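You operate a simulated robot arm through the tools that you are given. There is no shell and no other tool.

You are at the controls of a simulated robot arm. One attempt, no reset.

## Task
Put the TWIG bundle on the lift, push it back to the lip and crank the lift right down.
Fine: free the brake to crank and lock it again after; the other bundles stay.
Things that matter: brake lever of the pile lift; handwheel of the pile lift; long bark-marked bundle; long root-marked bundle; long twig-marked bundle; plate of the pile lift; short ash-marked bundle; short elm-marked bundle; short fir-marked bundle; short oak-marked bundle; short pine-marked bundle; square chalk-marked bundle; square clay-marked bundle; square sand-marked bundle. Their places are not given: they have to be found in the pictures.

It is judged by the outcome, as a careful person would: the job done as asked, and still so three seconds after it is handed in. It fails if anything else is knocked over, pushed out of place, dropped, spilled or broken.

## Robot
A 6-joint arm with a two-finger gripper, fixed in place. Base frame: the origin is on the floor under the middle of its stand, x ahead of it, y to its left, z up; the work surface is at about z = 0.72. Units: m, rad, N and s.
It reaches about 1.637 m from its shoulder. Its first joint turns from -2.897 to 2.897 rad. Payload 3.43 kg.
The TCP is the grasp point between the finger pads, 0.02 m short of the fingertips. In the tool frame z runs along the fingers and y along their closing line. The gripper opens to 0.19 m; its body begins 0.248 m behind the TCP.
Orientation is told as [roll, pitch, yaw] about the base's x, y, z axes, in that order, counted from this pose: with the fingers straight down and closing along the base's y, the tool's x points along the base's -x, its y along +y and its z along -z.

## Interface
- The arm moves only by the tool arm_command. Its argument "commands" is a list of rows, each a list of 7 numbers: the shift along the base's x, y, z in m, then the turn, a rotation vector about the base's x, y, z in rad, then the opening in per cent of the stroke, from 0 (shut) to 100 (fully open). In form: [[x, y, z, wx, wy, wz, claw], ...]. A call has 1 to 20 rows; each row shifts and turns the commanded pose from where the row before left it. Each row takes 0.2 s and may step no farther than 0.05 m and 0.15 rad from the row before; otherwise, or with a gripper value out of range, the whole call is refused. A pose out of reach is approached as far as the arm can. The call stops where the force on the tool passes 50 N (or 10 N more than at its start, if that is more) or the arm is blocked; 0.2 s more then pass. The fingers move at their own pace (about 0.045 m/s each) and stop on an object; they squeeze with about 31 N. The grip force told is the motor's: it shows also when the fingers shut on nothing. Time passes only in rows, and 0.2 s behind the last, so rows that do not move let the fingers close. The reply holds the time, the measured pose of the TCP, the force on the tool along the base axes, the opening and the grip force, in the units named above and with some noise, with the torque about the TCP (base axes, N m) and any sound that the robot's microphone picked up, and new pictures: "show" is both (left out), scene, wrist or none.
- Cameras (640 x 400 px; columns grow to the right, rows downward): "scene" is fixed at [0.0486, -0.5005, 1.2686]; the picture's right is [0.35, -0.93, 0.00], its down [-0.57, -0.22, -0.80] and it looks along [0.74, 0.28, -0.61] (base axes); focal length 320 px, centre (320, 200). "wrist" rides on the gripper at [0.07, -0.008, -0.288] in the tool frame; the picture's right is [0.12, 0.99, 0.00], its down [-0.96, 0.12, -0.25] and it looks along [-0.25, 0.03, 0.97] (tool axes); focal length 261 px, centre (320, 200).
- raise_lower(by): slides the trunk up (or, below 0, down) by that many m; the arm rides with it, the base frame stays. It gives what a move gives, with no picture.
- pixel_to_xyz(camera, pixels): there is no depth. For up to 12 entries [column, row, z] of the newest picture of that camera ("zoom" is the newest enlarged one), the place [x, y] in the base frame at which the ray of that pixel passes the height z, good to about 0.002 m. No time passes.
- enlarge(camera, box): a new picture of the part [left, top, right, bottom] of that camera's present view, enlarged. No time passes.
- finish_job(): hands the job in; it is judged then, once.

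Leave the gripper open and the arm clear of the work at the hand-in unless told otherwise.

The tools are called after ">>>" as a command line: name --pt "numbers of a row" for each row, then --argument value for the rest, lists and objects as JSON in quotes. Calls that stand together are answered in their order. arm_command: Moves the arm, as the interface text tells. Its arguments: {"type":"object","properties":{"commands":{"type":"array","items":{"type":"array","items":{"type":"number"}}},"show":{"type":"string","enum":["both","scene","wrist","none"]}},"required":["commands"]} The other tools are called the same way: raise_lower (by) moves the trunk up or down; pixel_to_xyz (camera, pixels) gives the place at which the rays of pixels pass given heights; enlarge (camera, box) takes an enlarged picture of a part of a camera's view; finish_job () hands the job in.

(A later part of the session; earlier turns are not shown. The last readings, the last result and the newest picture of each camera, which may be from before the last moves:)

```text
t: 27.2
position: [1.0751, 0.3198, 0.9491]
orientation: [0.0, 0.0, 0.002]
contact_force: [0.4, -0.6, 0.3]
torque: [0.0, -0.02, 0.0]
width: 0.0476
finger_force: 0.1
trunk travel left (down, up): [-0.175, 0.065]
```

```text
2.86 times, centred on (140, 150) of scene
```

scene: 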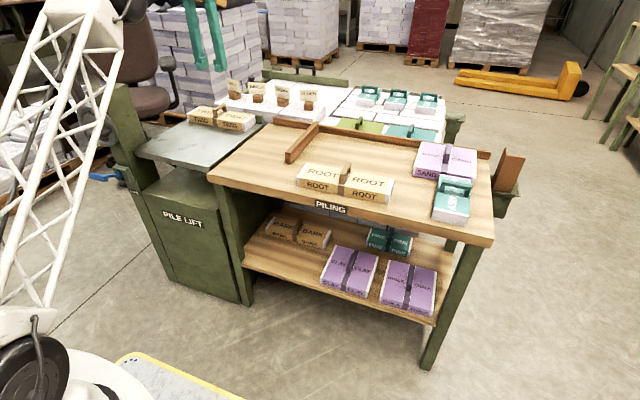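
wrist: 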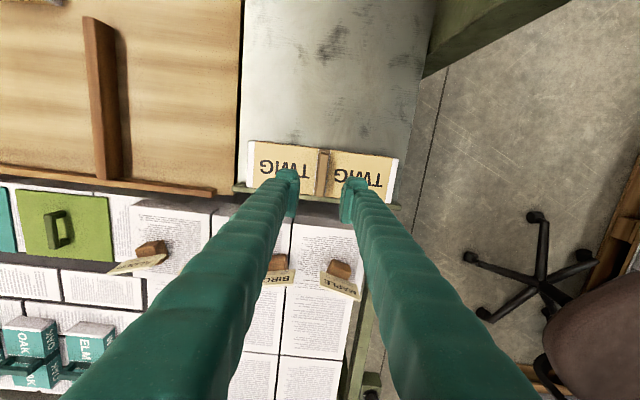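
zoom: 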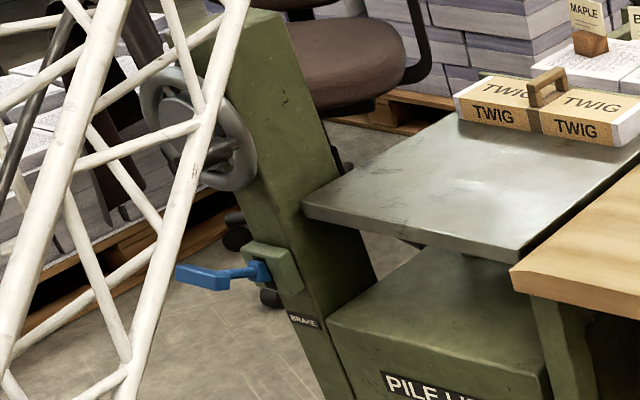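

The wheel sits on the front of the post near (0.72, 0.55, 0.82), with the brake block below it. I'll rise, bring the arm back toward the robot along y≈0.32 clear of the post, and tilt the tool forward to look at the wheel from the front.

>>> arm_command --pt "0 0 0.045 0 0 0 25" --pt "-0.02 0 0.045 0 0 0 25" --pt "-0.045 0 0.01 0 0 0 25" --pt "-0.048 0 0 0 0 0 25" --pt "-0.048 0 0 0 0 0 25" --pt "-0.048 0 0 0 0 0 25" --pt "-0.048 0 0 0 0 0 25" --pt "-0.048 0 0 0 0 0 25" --pt "-0.048 0 0 0 0 0 25" --pt "-0.048 0 0 0 -0.05 0 25" --pt "-0.048 0 0 0 -0.1 0 25" --pt "-0.048 0 0 0 -0.1 0 25" --pt "-0.048 0 0 0 -0.1 0 25" --pt "-0.03 0.03 0 0 -0.1 0 25" --pt "0 0.04 0 0 -0.1 0 25" --pt "0 0.04 0 0 -0.1 0 25" --pt "0 0.04 0 0 -0.1 0 25" --pt "0 0.03 0 0 -0.05 0 25" --pt "0 0 0 0 0 0 25"

```text
t: 31.2
position: [0.4944, 0.5033, 1.0309]
orientation: [0.001, -0.8, 0.003]
contact_force: [0.2, 0.0, 0.6]
torque: [-0.01, 0.05, 0.01]
width: 0.0473
finger_force: 0.1
out of reach, approached as far as the arm can: row 2
trunk travel left (down, up): [-0.175, 0.065]
```

scene: 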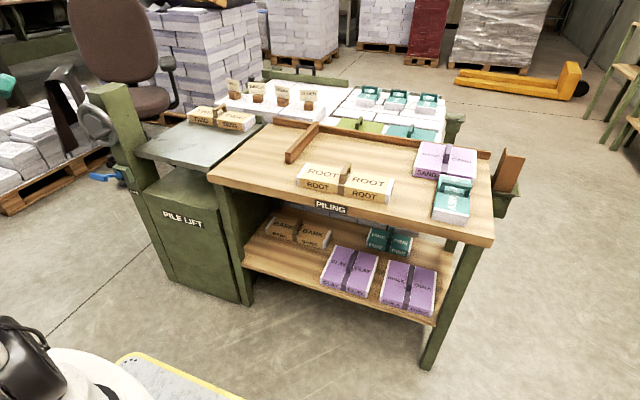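
wrist: 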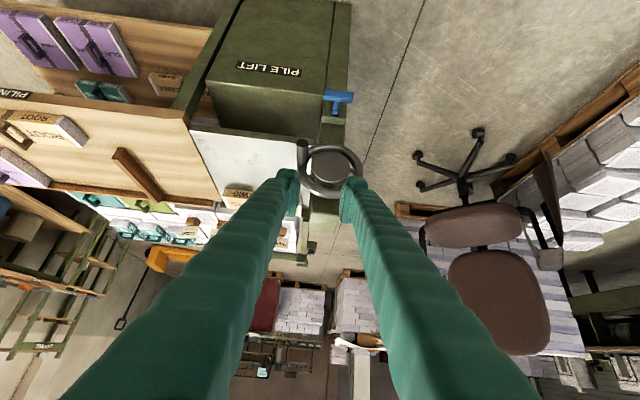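

Now I see the wheel at about (331,170) with its knob at upper left (303,150), and the brake lever near (338,100). The picture is upside-down, so up in the image is toward the floor. I'll enlarge.

>>> enlarge --camera "wrist" --box '[270, 70, 400, 215]'

>>> enlarge --camera "scene" --box '[60, 70, 180, 210]'

```text
2.76 times, centred on (335, 142) of wrist
```

zoom: 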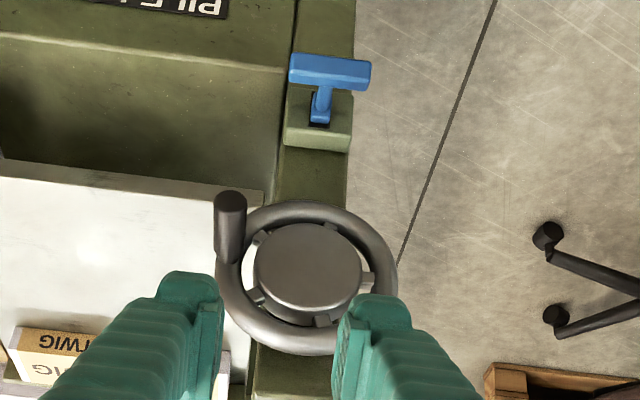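

```text
2.86 times, centred on (120, 140) of scene
```

zoom: 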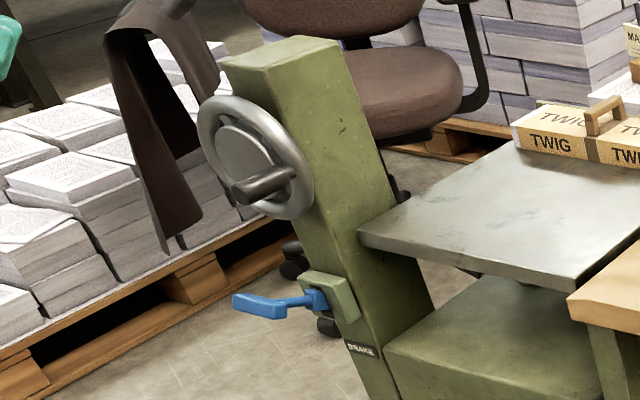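

The brake is a T-handle on a stem in a slotted block, and the knob is at the wheel's −y side. I'll triangulate the wheel centre, knob and lever with both cameras.

>>> pixel_to_xyz --camera "wrist" --pixels '[[330.3, 169.9, 0.85], [330.3, 169.9, 0.8], [302.4, 143, 0.8], [302.4, 143, 0.75], [301.7, 163, 0.85], [301.7, 163, 0.8], [324.1, 94.2, 0.65], [324.1, 94.2, 0.6], [353.1, 96.7, 0.65], [353.1, 96.7, 0.6], [335, 112, 0.65], [335, 112, 0.6]]'

>>> pixel_to_xyz --camera "scene" --pixels '[[96.9, 125.3, 0.85], [96.9, 125.3, 0.8], [92, 137.6, 0.85], [92, 137.6, 0.8], [110.2, 132.3, 0.85], [110.2, 132.3, 0.8], [108.5, 178.5, 0.65], [108.5, 178.5, 0.6], [90.3, 175, 0.65], [90.3, 175, 0.6], [120, 174.3, 0.65], [120, 174.3, 0.6]]'

```text
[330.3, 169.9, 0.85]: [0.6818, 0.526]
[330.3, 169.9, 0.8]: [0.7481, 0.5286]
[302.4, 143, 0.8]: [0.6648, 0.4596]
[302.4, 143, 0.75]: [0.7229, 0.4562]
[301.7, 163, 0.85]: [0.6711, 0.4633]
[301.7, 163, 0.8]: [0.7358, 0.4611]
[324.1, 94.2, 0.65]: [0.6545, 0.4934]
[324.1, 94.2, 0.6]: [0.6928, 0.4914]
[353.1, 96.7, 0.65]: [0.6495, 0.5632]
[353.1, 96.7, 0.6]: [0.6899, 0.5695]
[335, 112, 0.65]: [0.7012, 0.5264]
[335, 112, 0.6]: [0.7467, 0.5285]
```

```text
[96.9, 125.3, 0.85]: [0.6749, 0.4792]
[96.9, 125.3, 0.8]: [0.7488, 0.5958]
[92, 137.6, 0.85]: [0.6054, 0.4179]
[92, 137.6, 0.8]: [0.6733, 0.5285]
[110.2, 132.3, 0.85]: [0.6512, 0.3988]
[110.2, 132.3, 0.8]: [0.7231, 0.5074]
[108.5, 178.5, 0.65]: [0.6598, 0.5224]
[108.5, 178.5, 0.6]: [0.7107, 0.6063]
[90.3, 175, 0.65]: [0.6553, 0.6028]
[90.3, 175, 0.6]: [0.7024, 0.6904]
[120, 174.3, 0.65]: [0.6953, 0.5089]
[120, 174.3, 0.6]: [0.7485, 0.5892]
```

Positions found: wheel centre ≈(0.707, 0.527, 0.83); knob from about (0.70, 0.463, 0.82) to its tip at (0.632, 0.462, 0.83); brake T-bar ≈(0.638, 0.528, 0.67) on a stem rising from (0.709, 0.527, 0.639). I'll check the brake label for any markings.

>>> enlarge --camera "scene" --box '[80, 155, 150, 200]'

>>> enlarge --camera "wrist" --box '[300, 75, 380, 130]'

```text
8.89 times, centred on (115, 178) of scene
```

zoom: 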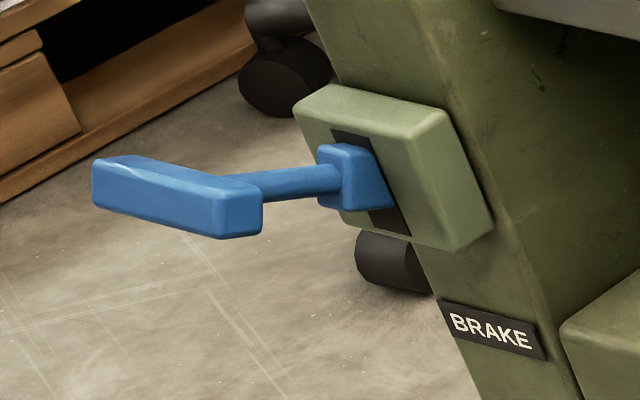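

```text
7.27 times, centred on (340, 102) of wrist
```

zoom: 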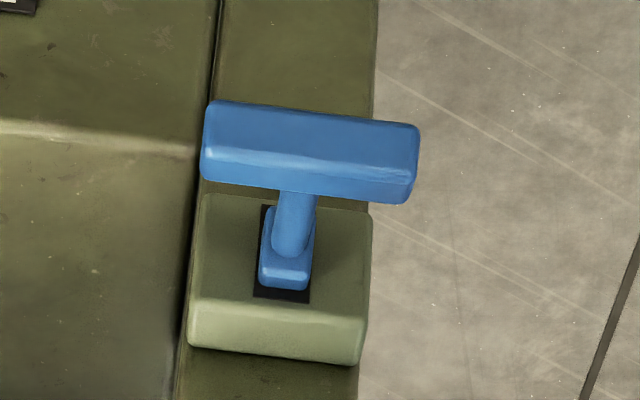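

The lever stem points about 24° up from the slot, so the other position should be down. I'll tilt the tool nearly horizontal with closed fingers, staying in front of the wheel at x≤0.57, and check reach.

>>> arm_command --pt "0.02 0.01 -0.01 0 -0.1 0 0" --pt "0.02 0.01 -0.01 0 -0.1 0 0" --pt "0.01 0.005 -0.02 0 -0.1 0 0" --pt "0 0 -0.02 0 -0.1 0 0" --pt "0 0 -0.02 0 -0.1 0 0" --pt "0 0 0 0 -0.1 0 0" --pt "0 0 0 0 0 0 0"

```text
t: 32.8
position: [0.5429, 0.5271, 0.9491]
orientation: [-0.009, -1.402, 0.011]
contact_force: [-0.3, 0.3, 0.0]
torque: [0.02, 0.03, 0.03]
width: 0.0001
finger_force: 31.2
trunk travel left (down, up): [-0.175, 0.065]
```

scene: 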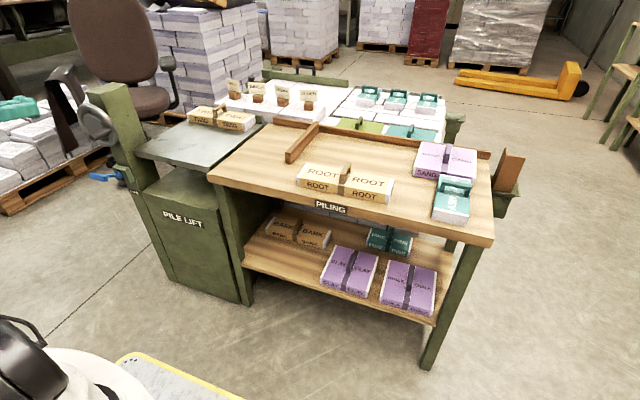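
wrist: 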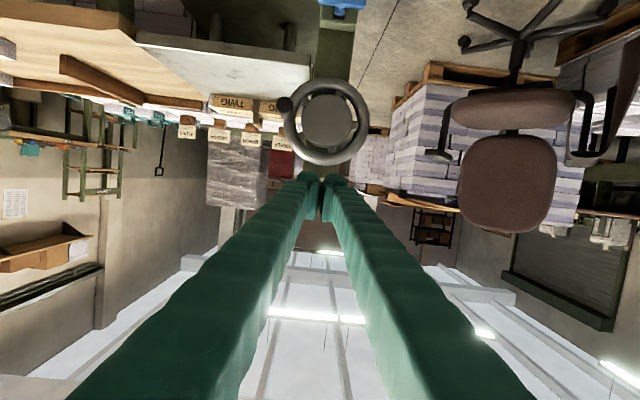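

The near-horizontal pose is reachable. The wheel is at (327,122) in view with its knob at (285,104). I'll descend in front of the wheel to just above the brake lever's height.

>>> arm_command --pt "0 0 -0.04 0 0 0 0" --pt "0 0 -0.045 0 0 0 0" --pt "0 0 -0.045 0 0 0 0" --pt "0 0 -0.045 0 0 0 0" --pt "0 0 -0.035 0 0 0 0" --pt "0 0 0 0 0 0 0"

>>> enlarge --camera "wrist" --box '[240, 100, 400, 230]'

```text
t: 34.2
position: [0.5469, 0.5524, 0.7643]
orientation: [-0.088, -1.388, 0.08]
contact_force: [-0.4, 0.3, -0.2]
torque: [0.0, -0.03, 0.01]
width: 0.0
finger_force: 31.8
out of reach, approached as far as the arm can: row 4, 5
trunk travel left (down, up): [-0.175, 0.065]
```

scene: 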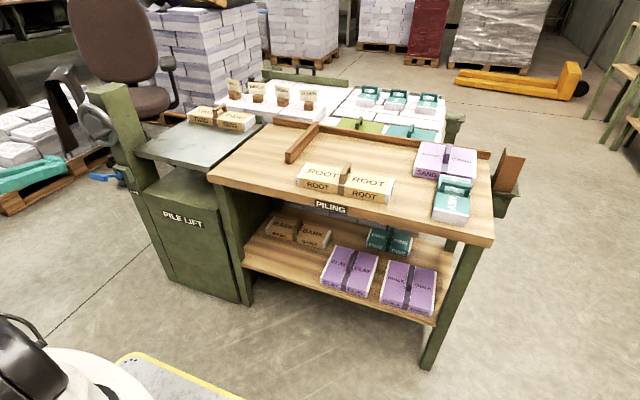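
wrist: 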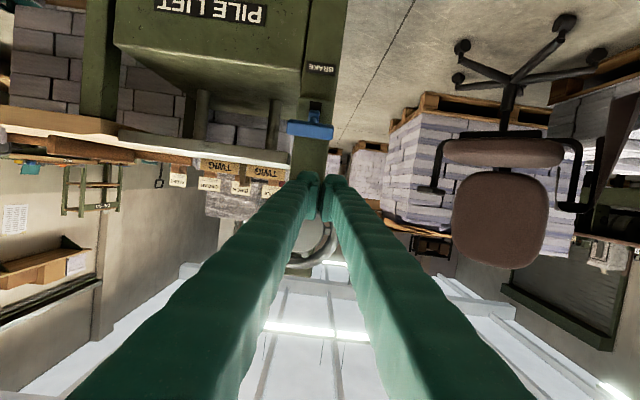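

```text
3.08 times, centred on (320, 165) of wrist
```

zoom: 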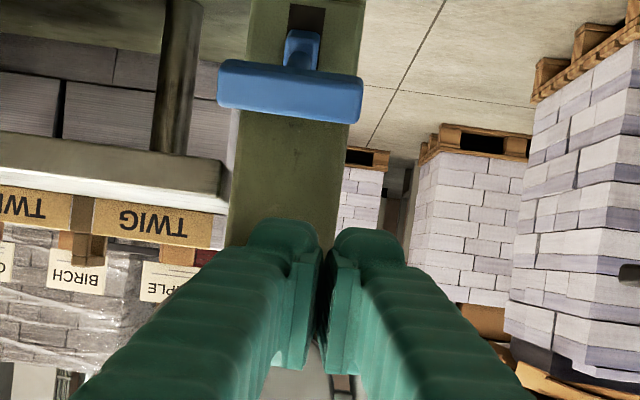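

The last rows were out of reach at this trunk height; the TCP stopped at z 0.764. I'll go back up to z≈0.90 in front of the wheel, then lower the trunk 0.17 m so the tool arrives at about z 0.73.

>>> arm_command --pt "0 0 0.04 0 0 0 0" --pt "0 0 0.04 0 0 0 0" --pt "0 0 0.04 0 0 0 0" --pt "0 0 0.04 0 0 0 0" --pt "0 0 0 0 0 0 0" --show "none"

```text
t: 35.4
position: [0.5461, 0.5502, 0.9234]
orientation: [-0.011, -1.399, 0.008]
contact_force: [0.1, 0.3, 0.1]
torque: [0.0, -0.01, -0.03]
width: 0.0001
finger_force: 30.6
trunk travel left (down, up): [-0.175, 0.065]
```

The pose is (0.546, 0.550, 0.923). I'll lower the trunk by 0.17, which should leave the TCP at about z 0.753, still clear in front.

>>> raise_lower --by -0.17

```text
t: 37.3
position: [0.5457, 0.5507, 0.7539]
orientation: [-0.008, -1.398, 0.009]
contact_force: [0.3, 0.4, -0.6]
torque: [-0.01, 0.0, 0.0]
width: 0.0
finger_force: 31.1
trunk travel left (down, up): [-0.005, 0.235]
```

Next I shift y to 0.528, come down to z≈0.72 and look before moving over the T-bar.

>>> arm_command --pt "0 -0.022 -0.015 0 0 0 0" --pt "0 0 -0.015 0 0 0 0" --pt "0 0 0 0 0 0 0"

>>> enlarge --camera "wrist" --box '[240, 80, 400, 210]'

>>> enlarge --camera "scene" --box '[20, 90, 180, 215]'

```text
t: 38.1
position: [0.5462, 0.5287, 0.7231]
orientation: [-0.009, -1.399, 0.009]
contact_force: [-0.2, -0.2, -0.3]
torque: [-0.02, 0.0, -0.02]
width: 0.0001
finger_force: 31.2
trunk travel left (down, up): [-0.005, 0.235]
```

scene: 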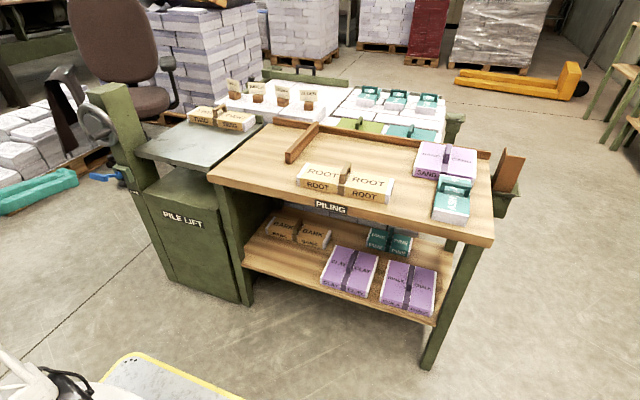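
wrist: 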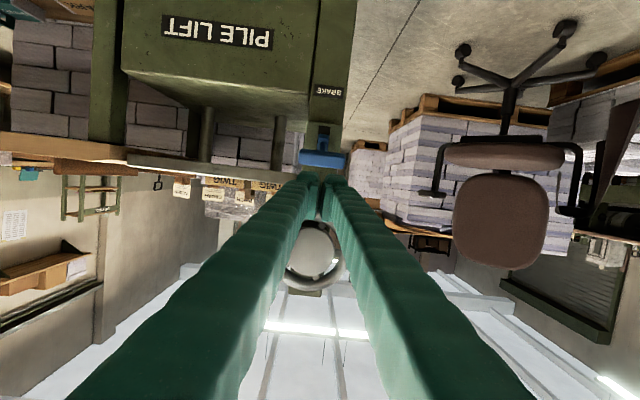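

```text
3.08 times, centred on (320, 145) of wrist
```

zoom: 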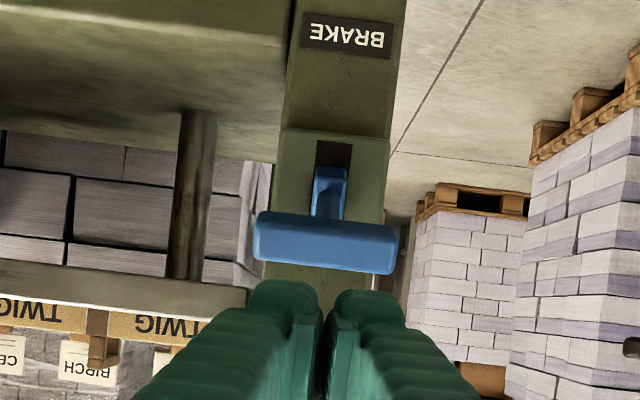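

```text
3.20 times, centred on (100, 152) of scene
```

zoom: 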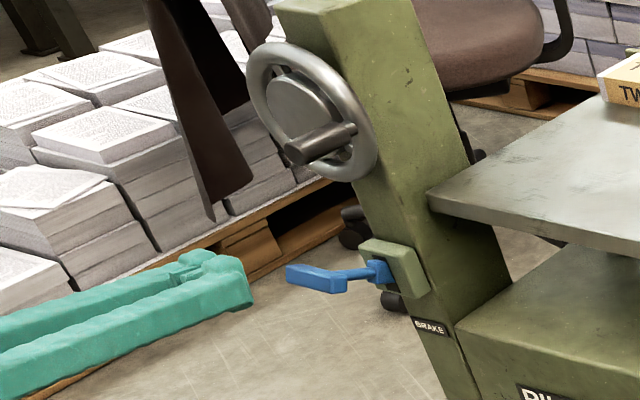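

From the front I see the lever foot in the upper part of its slot, with free slot below it. I'll move forward over the T-bar at z 0.723, then press down gently.

>>> arm_command --pt "0.03 0 0 0 0 0 0" --pt "0.03 0 0 0 0 0 0" --pt "0.03 0 0 0 0 0 0" --pt "0 0 0 0 0 0 0" --show "none"

>>> enlarge --camera "scene" --box '[20, 90, 180, 215]'

```text
t: 39.1
position: [0.6347, 0.529, 0.7236]
orientation: [-0.01, -1.401, 0.01]
contact_force: [0.1, -0.8, 0.5]
torque: [0.03, 0.02, 0.02]
width: 0.0
finger_force: 30.7
trunk travel left (down, up): [-0.005, 0.235]
```

```text
3.20 times, centred on (100, 152) of scene
```

zoom: 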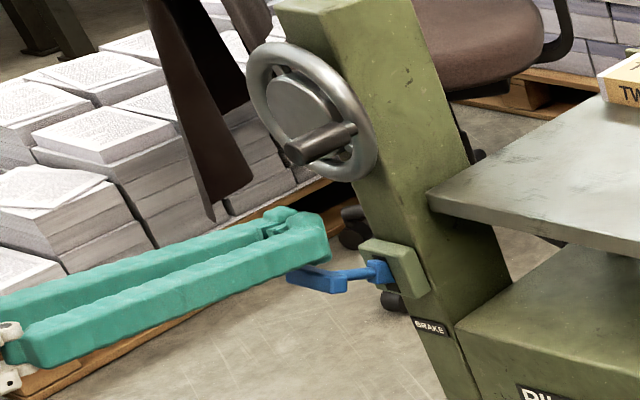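

The closed fingers are right above the T-bar. I'll press down in 8 mm steps and read the force.

>>> arm_command --pt "0 0 -0.01 0 0 0 0" --pt "0 0 -0.01 0 0 0 0" --pt "0 0 -0.008 0 0 0 0" --pt "0 0 -0.008 0 0 0 0" --pt "0 0 -0.008 0 0 0 0" --show "none"

>>> enlarge --camera "scene" --box '[20, 90, 180, 215]'

```text
t: 40.3
position: [0.6367, 0.5265, 0.6808]
orientation: [-0.01, -1.4, 0.007]
contact_force: [0.2, -0.2, 0.6]
torque: [0.02, -0.02, -0.02]
width: 0.0
finger_force: 31.3
trunk travel left (down, up): [-0.005, 0.235]
```

```text
3.20 times, centred on (100, 152) of scene
```

zoom: 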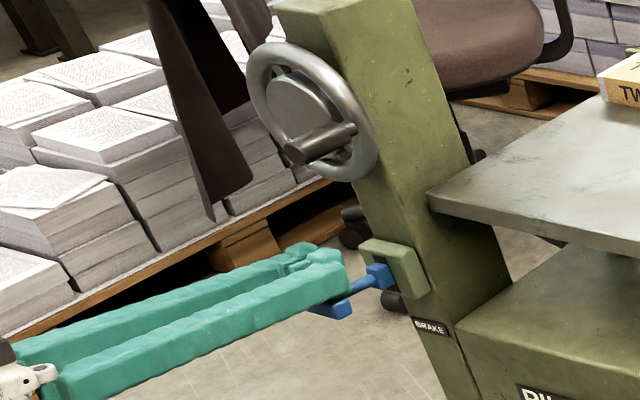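

The lever is swinging down with the fingers, with almost no force. I'll keep pressing down.

>>> arm_command --pt "0 0 -0.008 0 0 0 0" --pt "0 0 -0.008 0 0 0 0" --pt "0 0 -0.008 0 0 0 0" --show "none"

>>> enlarge --camera "scene" --box '[20, 90, 180, 215]'

```text
t: 41.1
position: [0.6365, 0.5283, 0.6563]
orientation: [-0.008, -1.4, 0.006]
contact_force: [-0.5, 0.4, 0.4]
torque: [0.0, 0.03, 0.04]
width: 0.0
finger_force: 30.6
trunk travel left (down, up): [-0.005, 0.235]
```

```text
3.20 times, centred on (100, 152) of scene
```

zoom: 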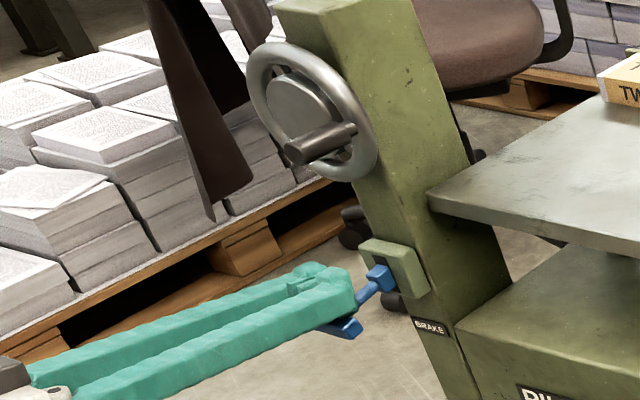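

The lever keeps going down freely. Continuing down.

>>> arm_command --pt "0 0 -0.008 0 0 0 0" --pt "0 0 -0.008 0 0 0 0" --pt "0 0 -0.006 0 0 0 0" --show "none"

>>> enlarge --camera "scene" --box '[20, 90, 180, 215]'

```text
t: 41.9
position: [0.6361, 0.5266, 0.6355]
orientation: [-0.009, -1.402, 0.006]
contact_force: [3.5, 0.4, 7.7]
torque: [0.02, -0.12, 0.03]
width: 0.0061
finger_force: 33.9
trunk travel left (down, up): [-0.005, 0.235]
```

```text
3.20 times, centred on (100, 152) of scene
```

zoom: 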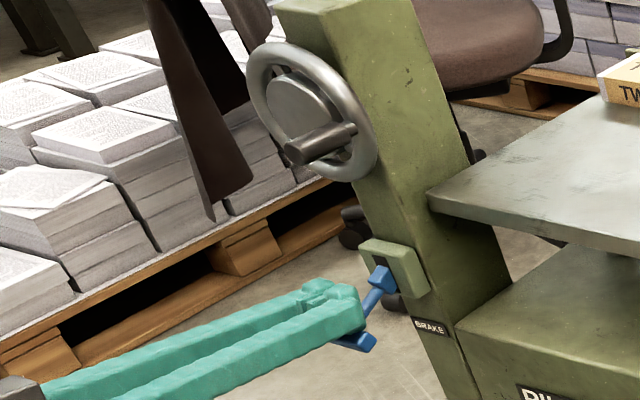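

Force has risen to 7.7 N and the fingers are being pried apart slightly at 6 mm, so the tips are now on the stem. I'll back off 12 mm in x so only the T-bar is pressed, then look from the wrist.

>>> arm_command --pt "-0.006 0 0.004 0 0 0 0" --pt "-0.008 0 0 0 0 0 0" --pt "0 0 0 0 0 0 0" --show "wrist"

>>> enlarge --camera "wrist" --box '[240, 80, 400, 210]'

>>> enlarge --camera "scene" --box '[80, 160, 150, 205]'

```text
t: 42.7
position: [0.6236, 0.528, 0.6402]
orientation: [-0.008, -1.4, 0.008]
contact_force: [-0.4, 0.7, -0.8]
torque: [-0.01, 0.0, -0.01]
width: 0.0002
finger_force: 33.8
trunk travel left (down, up): [-0.005, 0.235]
```

wrist: 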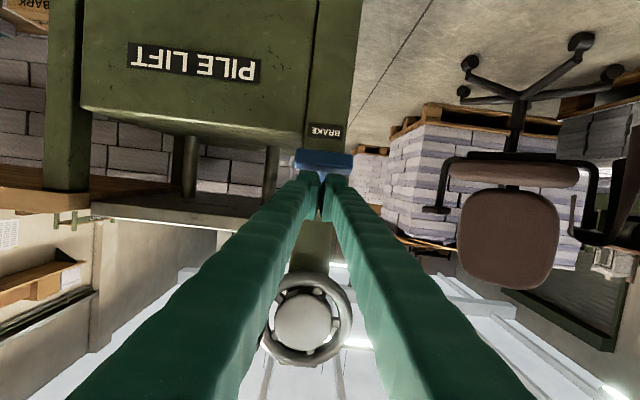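

```text
3.08 times, centred on (320, 145) of wrist
```

zoom: 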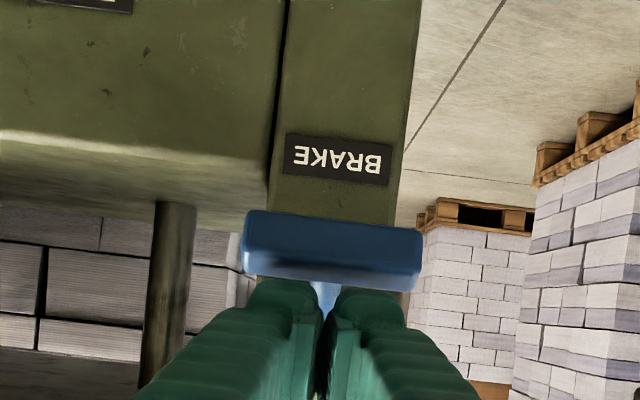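

```text
8.89 times, centred on (115, 182) of scene
```

zoom: 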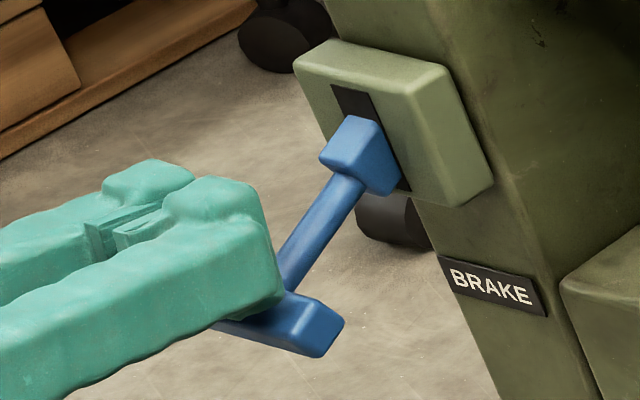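

The lever now points downward, with slot showing above its foot. I'll press the T-bar further with just the fingertips to find the end stop.

>>> arm_command --pt "0 0 -0.006 0 0 0 0" --pt "0 0 -0.006 0 0 0 0" --pt "0 0 -0.005 0 0 0 0" --show "none"

>>> enlarge --camera "scene" --box '[80, 160, 150, 205]'

```text
t: 43.6
position: [0.6223, 0.528, 0.6291]
orientation: [0.014, -1.411, -0.015]
contact_force: [-10.7, -7.1, 27.0]
torque: [-0.27, -0.02, 0.08]
width: 0.0057
finger_force: 35.0
trunk travel left (down, up): [-0.005, 0.235]
stopped in row 3: the force on the tool passed its limit at 54 N (the readings are from after the stop); the commanded pose is now the measured one
```

```text
8.89 times, centred on (115, 182) of scene
```

zoom: 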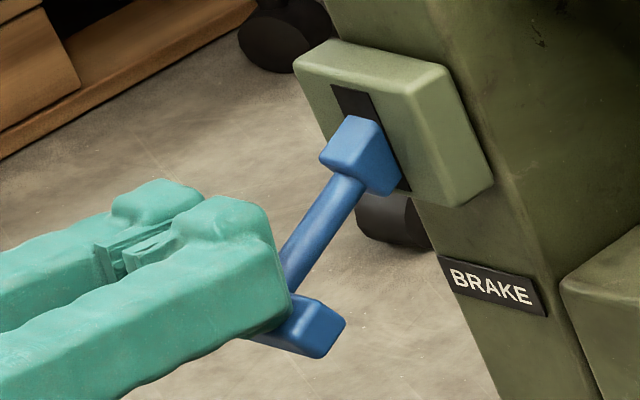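

The lever stopped hard at 54 N without moving further, so it's at its lower end. I'll back off the lever, retreat in −x and rise in front of the wheel to measure the knob.

>>> arm_command --pt "0 0 0.01 0 0 0 0" --pt "-0.01 0 0.02 0 0 0 0" --pt "-0.03 0 0.02 0 0 0 0" --pt "-0.03 0 0.03 0 0 0 0" --pt "0 0 0.04 0 0 0 10" --pt "0 0 0.045 0 0 0 25" --pt "0 0 0.045 0 0 0 25" --pt "0 0 0.045 0 0 0 25" --pt "0 0 0 0 0 0 25"

>>> enlarge --camera "wrist" --box '[240, 60, 400, 190]'

>>> enlarge --camera "scene" --box '[60, 80, 180, 205]'

```text
t: 45.6
position: [0.5536, 0.5276, 0.8815]
orientation: [0.006, -1.407, -0.007]
contact_force: [-0.4, 0.1, -0.1]
torque: [0.0, 0.0, 0.02]
width: 0.0475
finger_force: 0.1
trunk travel left (down, up): [-0.005, 0.235]
```

scene: 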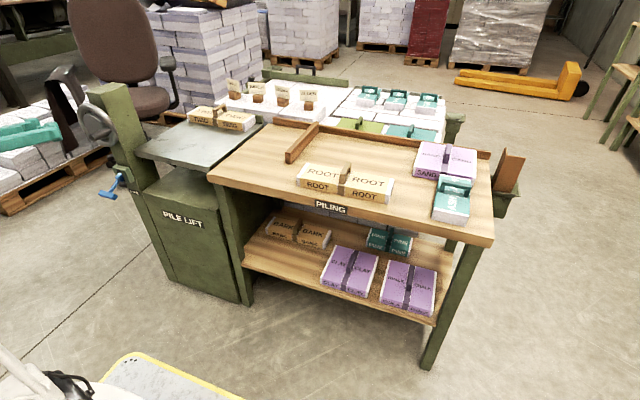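
wrist: 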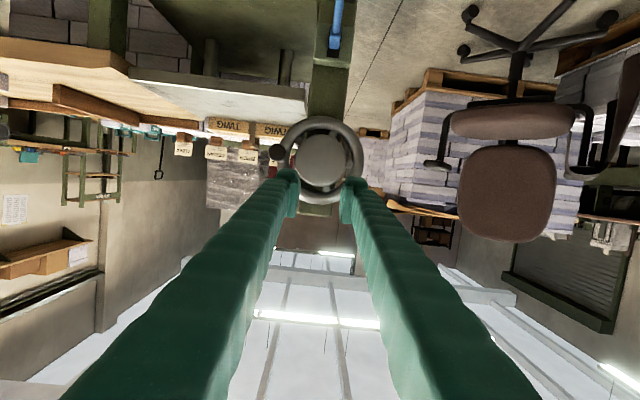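

```text
3.08 times, centred on (320, 125) of wrist
```

zoom: 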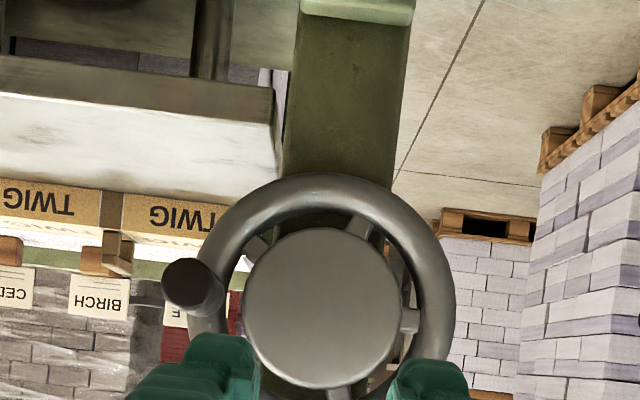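

```text
3.20 times, centred on (120, 142) of scene
```

zoom: 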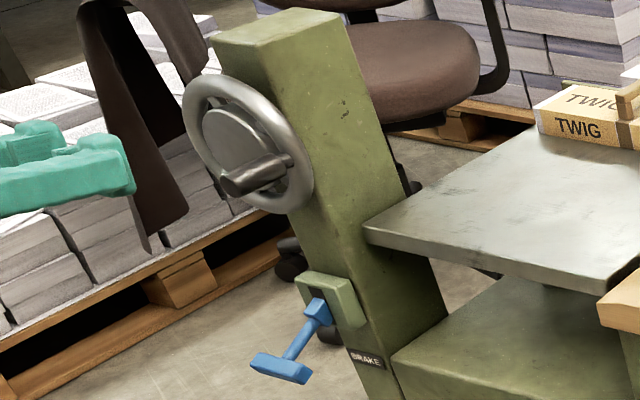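

The lever stays down. The knob is face-on at about zoom (190,285), giving y≈0.463, z≈0.832; the wheel hub is at (0.707, 0.526, 0.830), so the crank radius is about 0.063. I'll level the fingers, line up with the knob and check before moving in.

>>> arm_command --pt "0 -0.03 -0.02 0 -0.08 0 25" --pt "0 -0.0346 -0.029 0 -0.08 0 25" --pt "0.01 0 0 0 0 0 25" --pt "0.02 0 0 0 0 0 25" --pt "0 0 0 0 0 0 25"

>>> enlarge --camera "wrist" --box '[240, 120, 400, 250]'

>>> enlarge --camera "scene" --box '[40, 80, 160, 180]'

```text
t: 46.8
position: [0.5827, 0.4646, 0.8344]
orientation: [0.066, -1.567, -0.066]
contact_force: [-0.2, -1.2, 0.2]
torque: [0.02, 0.01, 0.01]
width: 0.0475
finger_force: 0.0
trunk travel left (down, up): [-0.005, 0.235]
```

scene: 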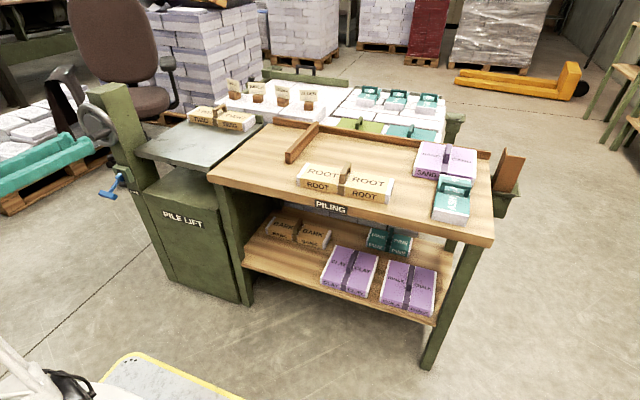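
wrist: 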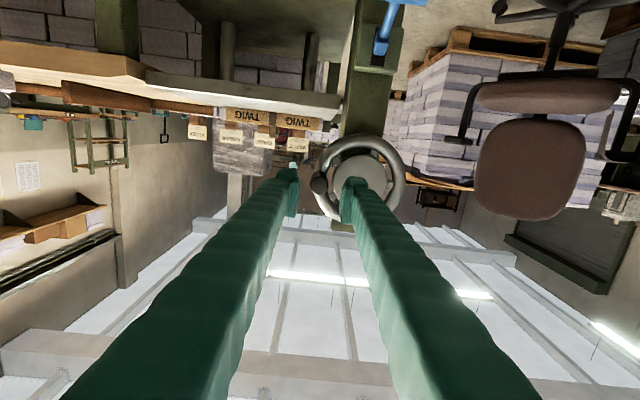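

```text
3.08 times, centred on (320, 185) of wrist
```

zoom: 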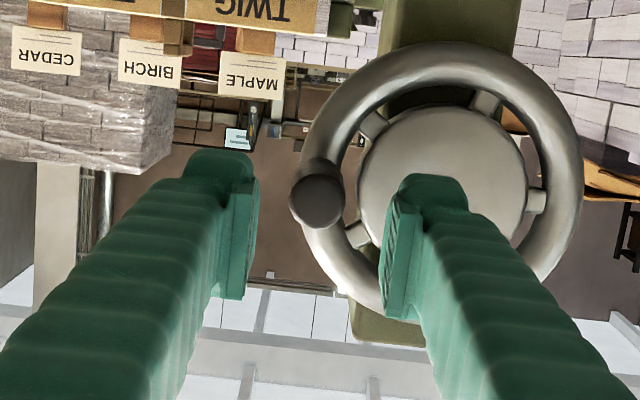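

```text
4.00 times, centred on (100, 130) of scene
```

zoom: 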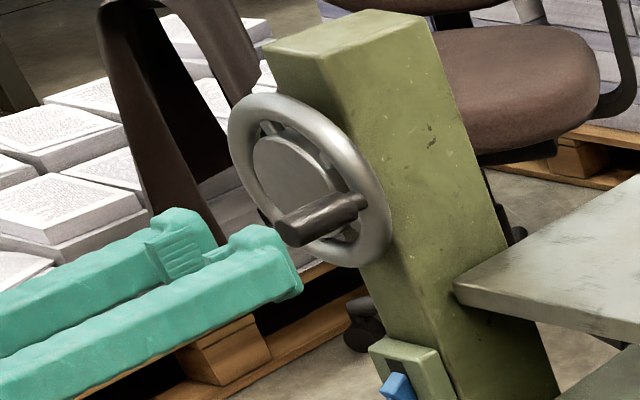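

The knob is centred between the fingers at zoom (317,197), about 4 mm lower than the TCP line. I'll lower 4 mm and move in so the tips stop short of the rim.

>>> arm_command --pt "0 0 -0.004 0 0 0 25" --pt "0.025 0 0 0 0 0 25" --pt "0.025 0 0 0 0 0 25" --pt "0.016 0 0 0 0 0 25" --pt "0 0 0 0 0 0 25" --show "wrist"

>>> enlarge --camera "scene" --box '[40, 80, 160, 180]'

>>> enlarge --camera "wrist" --box '[240, 120, 400, 250]'

```text
t: 48.0
position: [0.65, 0.4624, 0.8273]
orientation: [0.215, -1.567, -0.216]
contact_force: [-0.1, 0.0, -0.3]
torque: [-0.03, 0.01, 0.01]
width: 0.0476
finger_force: 0.1
trunk travel left (down, up): [-0.005, 0.235]
```

wrist: 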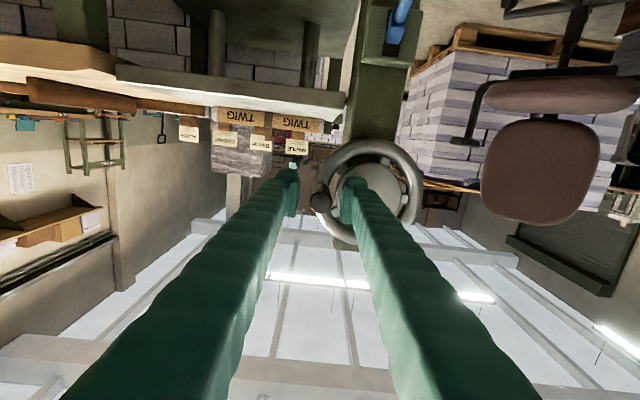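

```text
4.00 times, centred on (100, 130) of scene
```

zoom: 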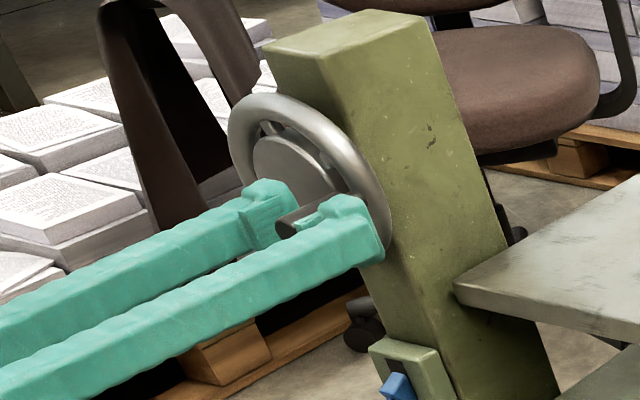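

```text
3.08 times, centred on (320, 185) of wrist
```

zoom: 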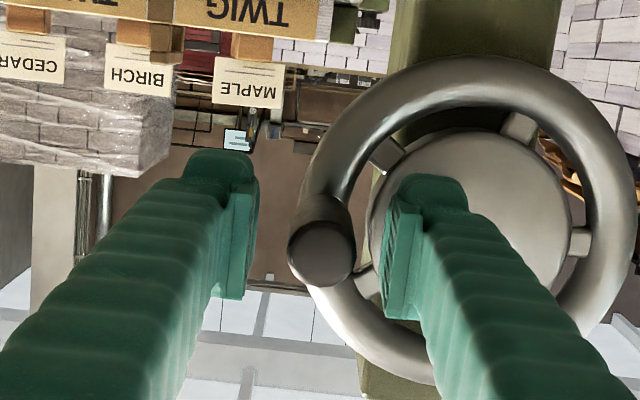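

The knob lies between the pads, centred within about 2 mm. I'll close on it.

>>> arm_command --pt "0 0 0.001 0 0 0 12" --pt "0 0 0 0 0 0 0" --pt "0 0 0 0 0 0 0" --pt "0 0 0 0 0 0 0" --pt "0 0 0 0 0 0 0" --show "wrist"

>>> enlarge --camera "scene" --box '[40, 80, 160, 180]'

```text
t: 49.2
position: [0.6527, 0.4623, 0.8302]
orientation: [0.102, -1.567, -0.104]
contact_force: [5.1, -0.3, -1.6]
torque: [-0.05, 0.0, 0.0]
width: 0.0236
finger_force: 44.6
trunk travel left (down, up): [-0.005, 0.235]
```

wrist: 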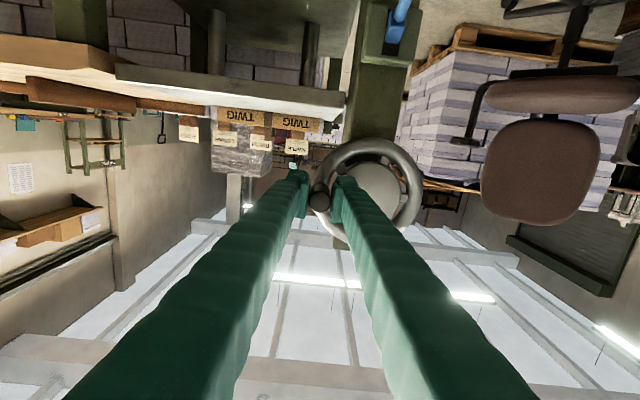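

```text
4.00 times, centred on (100, 130) of scene
```

zoom: 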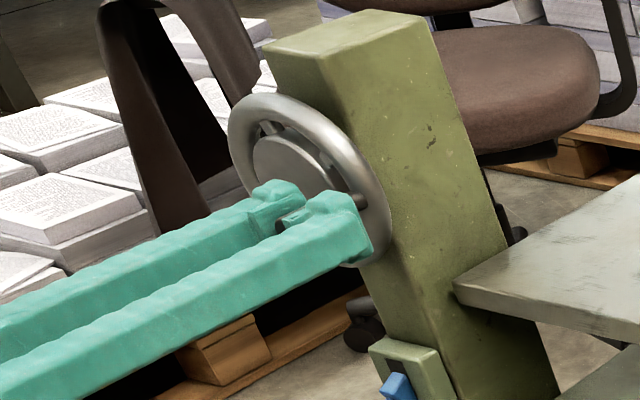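

The knob is gripped at 0.0236 m. I'll try a small clockwise turn (knob at right moving down), watching the force and whether the plate moves.

>>> arm_command --pt "0 0.0007 -0.0095 0 0 0 0" --pt "0 0.0021 -0.0093 0 0 0 0" --pt "0 0.0035 -0.0089 0 0 0 0" --pt "0 0.0048 -0.0083 0 0 0 0" --show "wrist"

>>> enlarge --camera "scene" --box '[60, 80, 220, 200]'

```text
t: 50.2
position: [0.6478, 0.4746, 0.7915]
orientation: [0.124, -1.566, -0.124]
contact_force: [-0.2, -0.1, 0.9]
torque: [0.02, 0.06, 0.06]
width: 0.0
finger_force: 34.0
trunk travel left (down, up): [-0.005, 0.235]
```

wrist: 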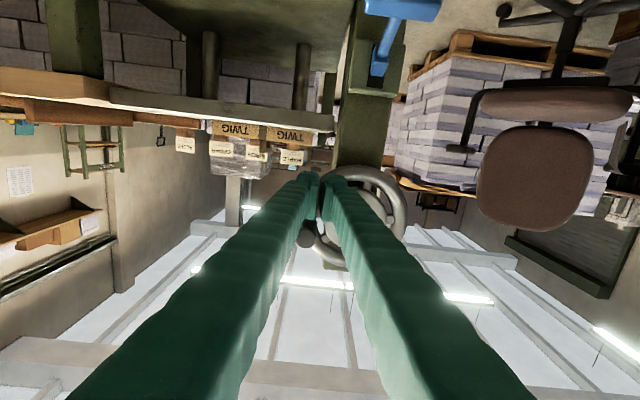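

```text
3.33 times, centred on (140, 140) of scene
```

zoom: 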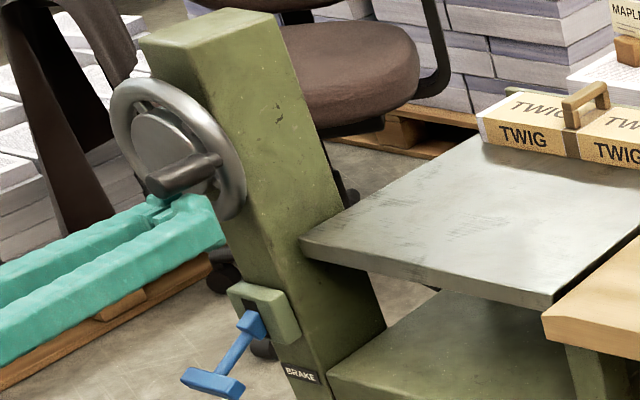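

The pads slipped off downward and the knob seems unmoved, so this direction is stiff or blocked for a side grip. The closed fingers are now right under the knob, so I'll test pushing the knob upward (counter-clockwise) with them and read the force.

>>> arm_command --pt "0 -0.011 0 0 0 0 0" --pt "0 0 0.008 0 0 0 0" --pt "0 0 0.006 0 0 0 0" --pt "0 0 0.005 0 0 0 0" --show "wrist"

>>> enlarge --camera "scene" --box '[40, 80, 160, 180]'

```text
t: 51.2
position: [0.6486, 0.4626, 0.8119]
orientation: [0.051, -1.566, -0.051]
contact_force: [0.7, 3.0, -6.5]
torque: [-0.05, 0.03, -0.03]
width: 0.0001
finger_force: 34.2
trunk travel left (down, up): [-0.005, 0.235]
```

wrist: 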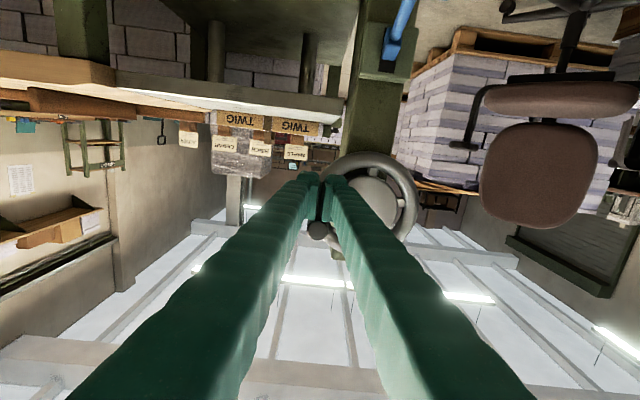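

```text
4.00 times, centred on (100, 130) of scene
```

zoom: 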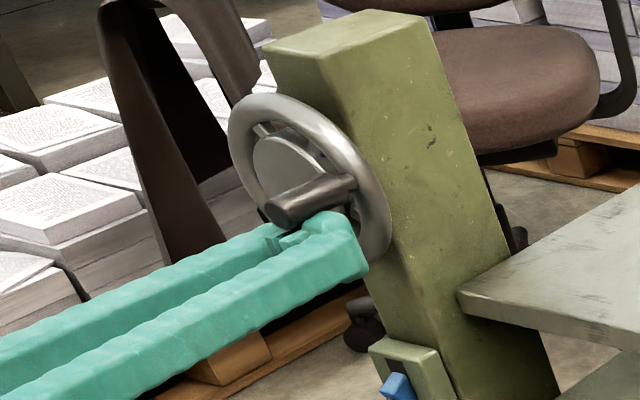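

The knob moved up with only about 6.5 N, and the plate corner seems a touch lower, so counter-clockwise works. I'll back out, open the fingers and find the knob's new place.

>>> arm_command --pt "0 0 -0.006 0 0 0 0" --pt "-0.03 0 -0.002 0 0 0 0" --pt "-0.035 0 0.01 0 0 0 10" --pt "0 0 0.01 0 0 0 25" --pt "0 0 0.01 0 0 0 25" --pt "0 0 0 0 0 0 25" --show "wrist"

>>> enlarge --camera "wrist" --box '[240, 120, 400, 250]'

>>> enlarge --camera "scene" --box '[60, 80, 220, 200]'

```text
t: 52.6
position: [0.5838, 0.4643, 0.8334]
orientation: [-0.046, -1.566, 0.044]
contact_force: [-0.2, -0.2, -1.2]
torque: [-0.02, 0.01, 0.03]
width: 0.0474
finger_force: 0.1
trunk travel left (down, up): [-0.005, 0.235]
```

wrist: 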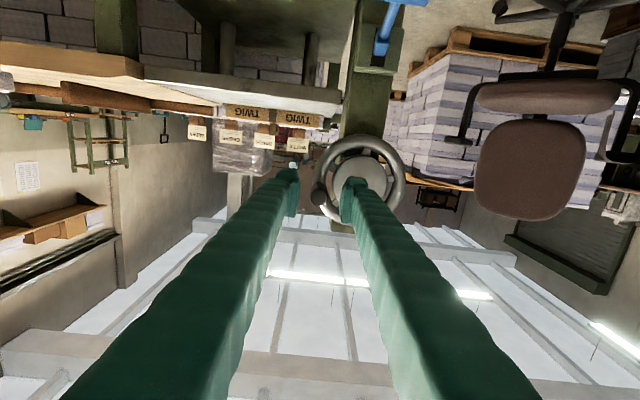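

```text
3.08 times, centred on (320, 185) of wrist
```

zoom: 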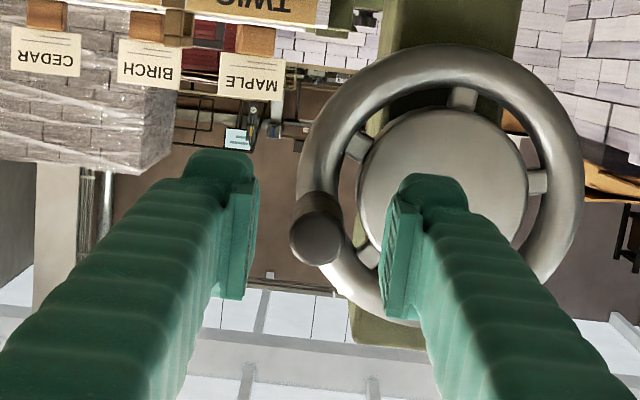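

```text
3.33 times, centred on (140, 140) of scene
```

zoom: 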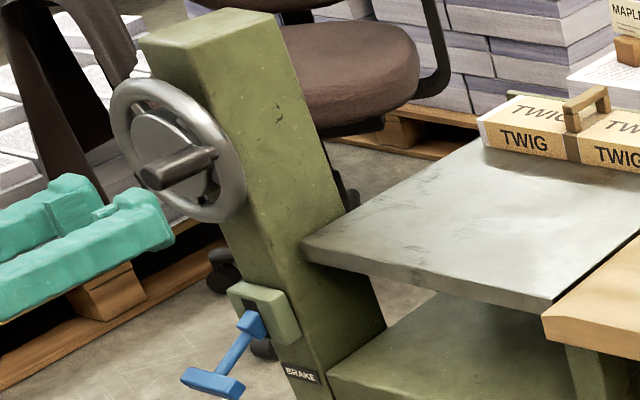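

The knob is now at y≈0.465, z≈0.845, about 0.23 rad above the 3 o'clock point, with the wheel centre at (0.5265, 0.831) and radius 0.063. I'll move in and grip it there.

>>> arm_command --pt "0 0.001 0.0117 0 0 0 25" --pt "0.025 0 0 0 0 0 25" --pt "0.025 0 0 0 0 0 25" --pt "0.018 0 0 0 0 0 25" --pt "0 0 0 0 0 0 12" --pt "0 0 0 0 0 0 0" --pt "0 0 0 0 0 0 0" --pt "0 0 0 0 0 0 0" --pt "0 0 0 0 0 0 0" --show "none"

>>> enlarge --camera "wrist" --box '[240, 120, 400, 250]'

```text
t: 54.6
position: [0.6519, 0.464, 0.846]
orientation: [0.115, -1.565, -0.115]
contact_force: [-6.2, -6.3, 1.8]
torque: [-0.03, -0.1, -0.05]
width: 0.0237
finger_force: 45.0
trunk travel left (down, up): [-0.005, 0.235]
```

```text
3.08 times, centred on (320, 185) of wrist
```

zoom: 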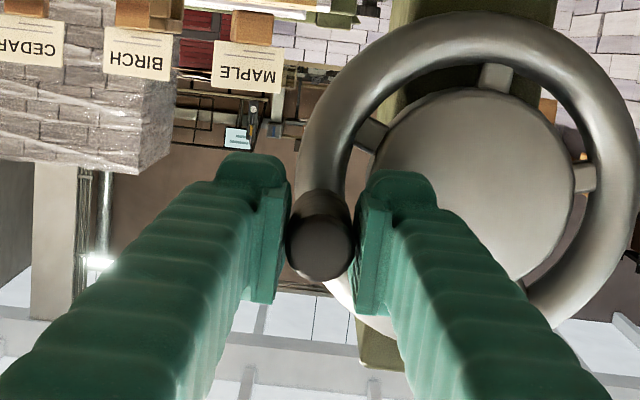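

The knob is held centrally between the pads at 0.0237 m. I'll turn counter-clockwise about 0.6 rad and check the grip.

>>> arm_command --pt "0 0.00407 0.0119 0 0 0 0" --pt "0 0.00637 0.01085 0 0 0 0" --pt "0 0.00838 0.00938 0 0 0 0" --show "none"

>>> enlarge --camera "wrist" --box '[240, 120, 400, 250]'

>>> enlarge --camera "scene" --box '[60, 80, 220, 200]'

```text
t: 55.4
position: [0.6542, 0.4801, 0.8798]
orientation: [0.506, -1.568, -0.507]
contact_force: [-11.3, -25.3, 9.5]
torque: [-0.47, -0.34, -0.2]
width: 0.0239
finger_force: 44.6
trunk travel left (down, up): [-0.005, 0.235]
```

```text
3.08 times, centred on (320, 185) of wrist
```

zoom: 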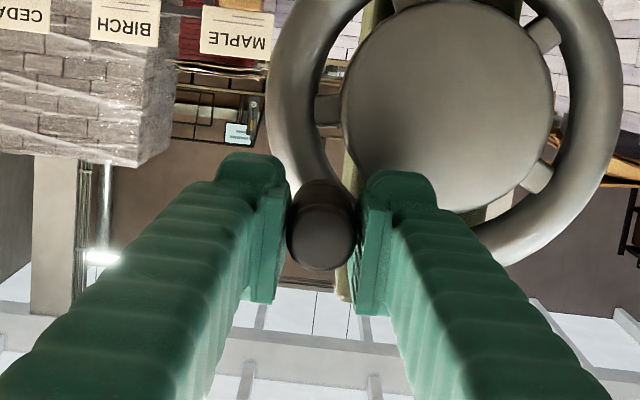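

```text
3.33 times, centred on (140, 140) of scene
```

zoom: 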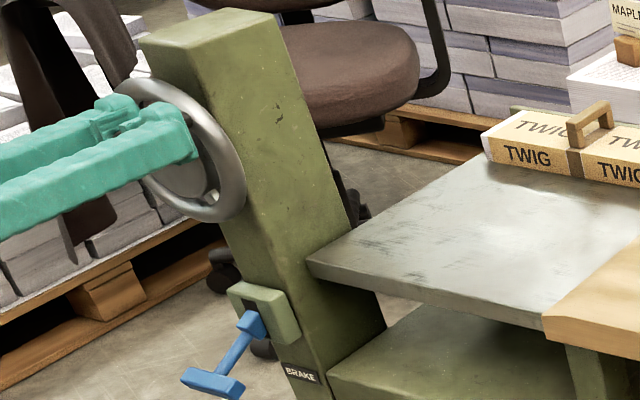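

The plate has visibly dropped below the bench edge, so counter-clockwise lowers it, and quickly. The pads slip a little along their faces because friction is low. I'll keep turning toward the top, where the closing line is tangent, and check.

>>> arm_command --pt "0 0.0101 0.0078 0 0 0 0" --pt "0 0.01138 0.00537 0 0 0 0" --pt "0 0.01221 0.003 0 0 0 0" --show "none"

>>> enlarge --camera "wrist" --box '[240, 120, 400, 250]'

>>> enlarge --camera "scene" --box '[60, 80, 280, 218]'

```text
t: 56.2
position: [0.6531, 0.5197, 0.8934]
orientation: [0.094, -1.565, -0.093]
contact_force: [9.2, -9.0, 3.8]
torque: [-0.34, 0.05, -0.06]
width: 0.0235
finger_force: 45.1
trunk travel left (down, up): [-0.005, 0.235]
```

```text
3.08 times, centred on (320, 185) of wrist
```

zoom: 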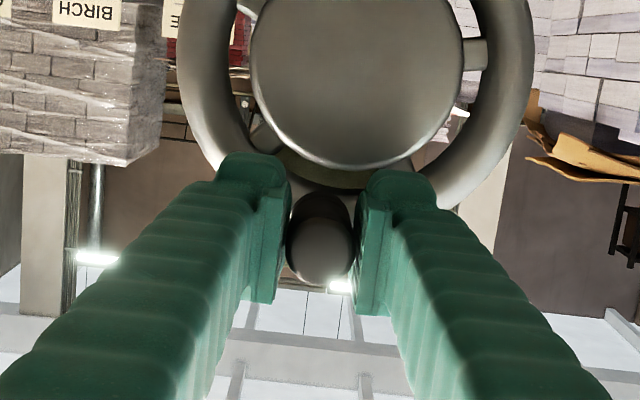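

```text
2.90 times, centred on (170, 149) of scene
```

zoom: 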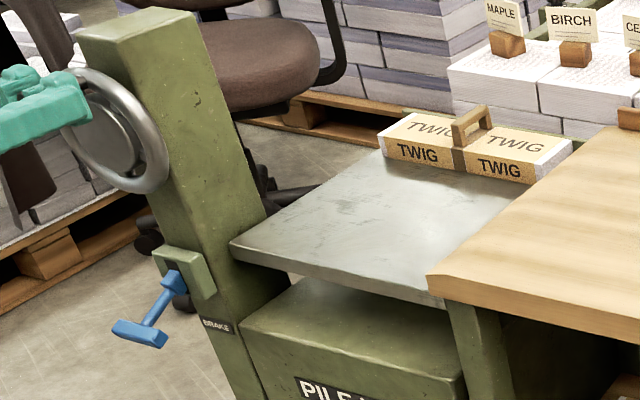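

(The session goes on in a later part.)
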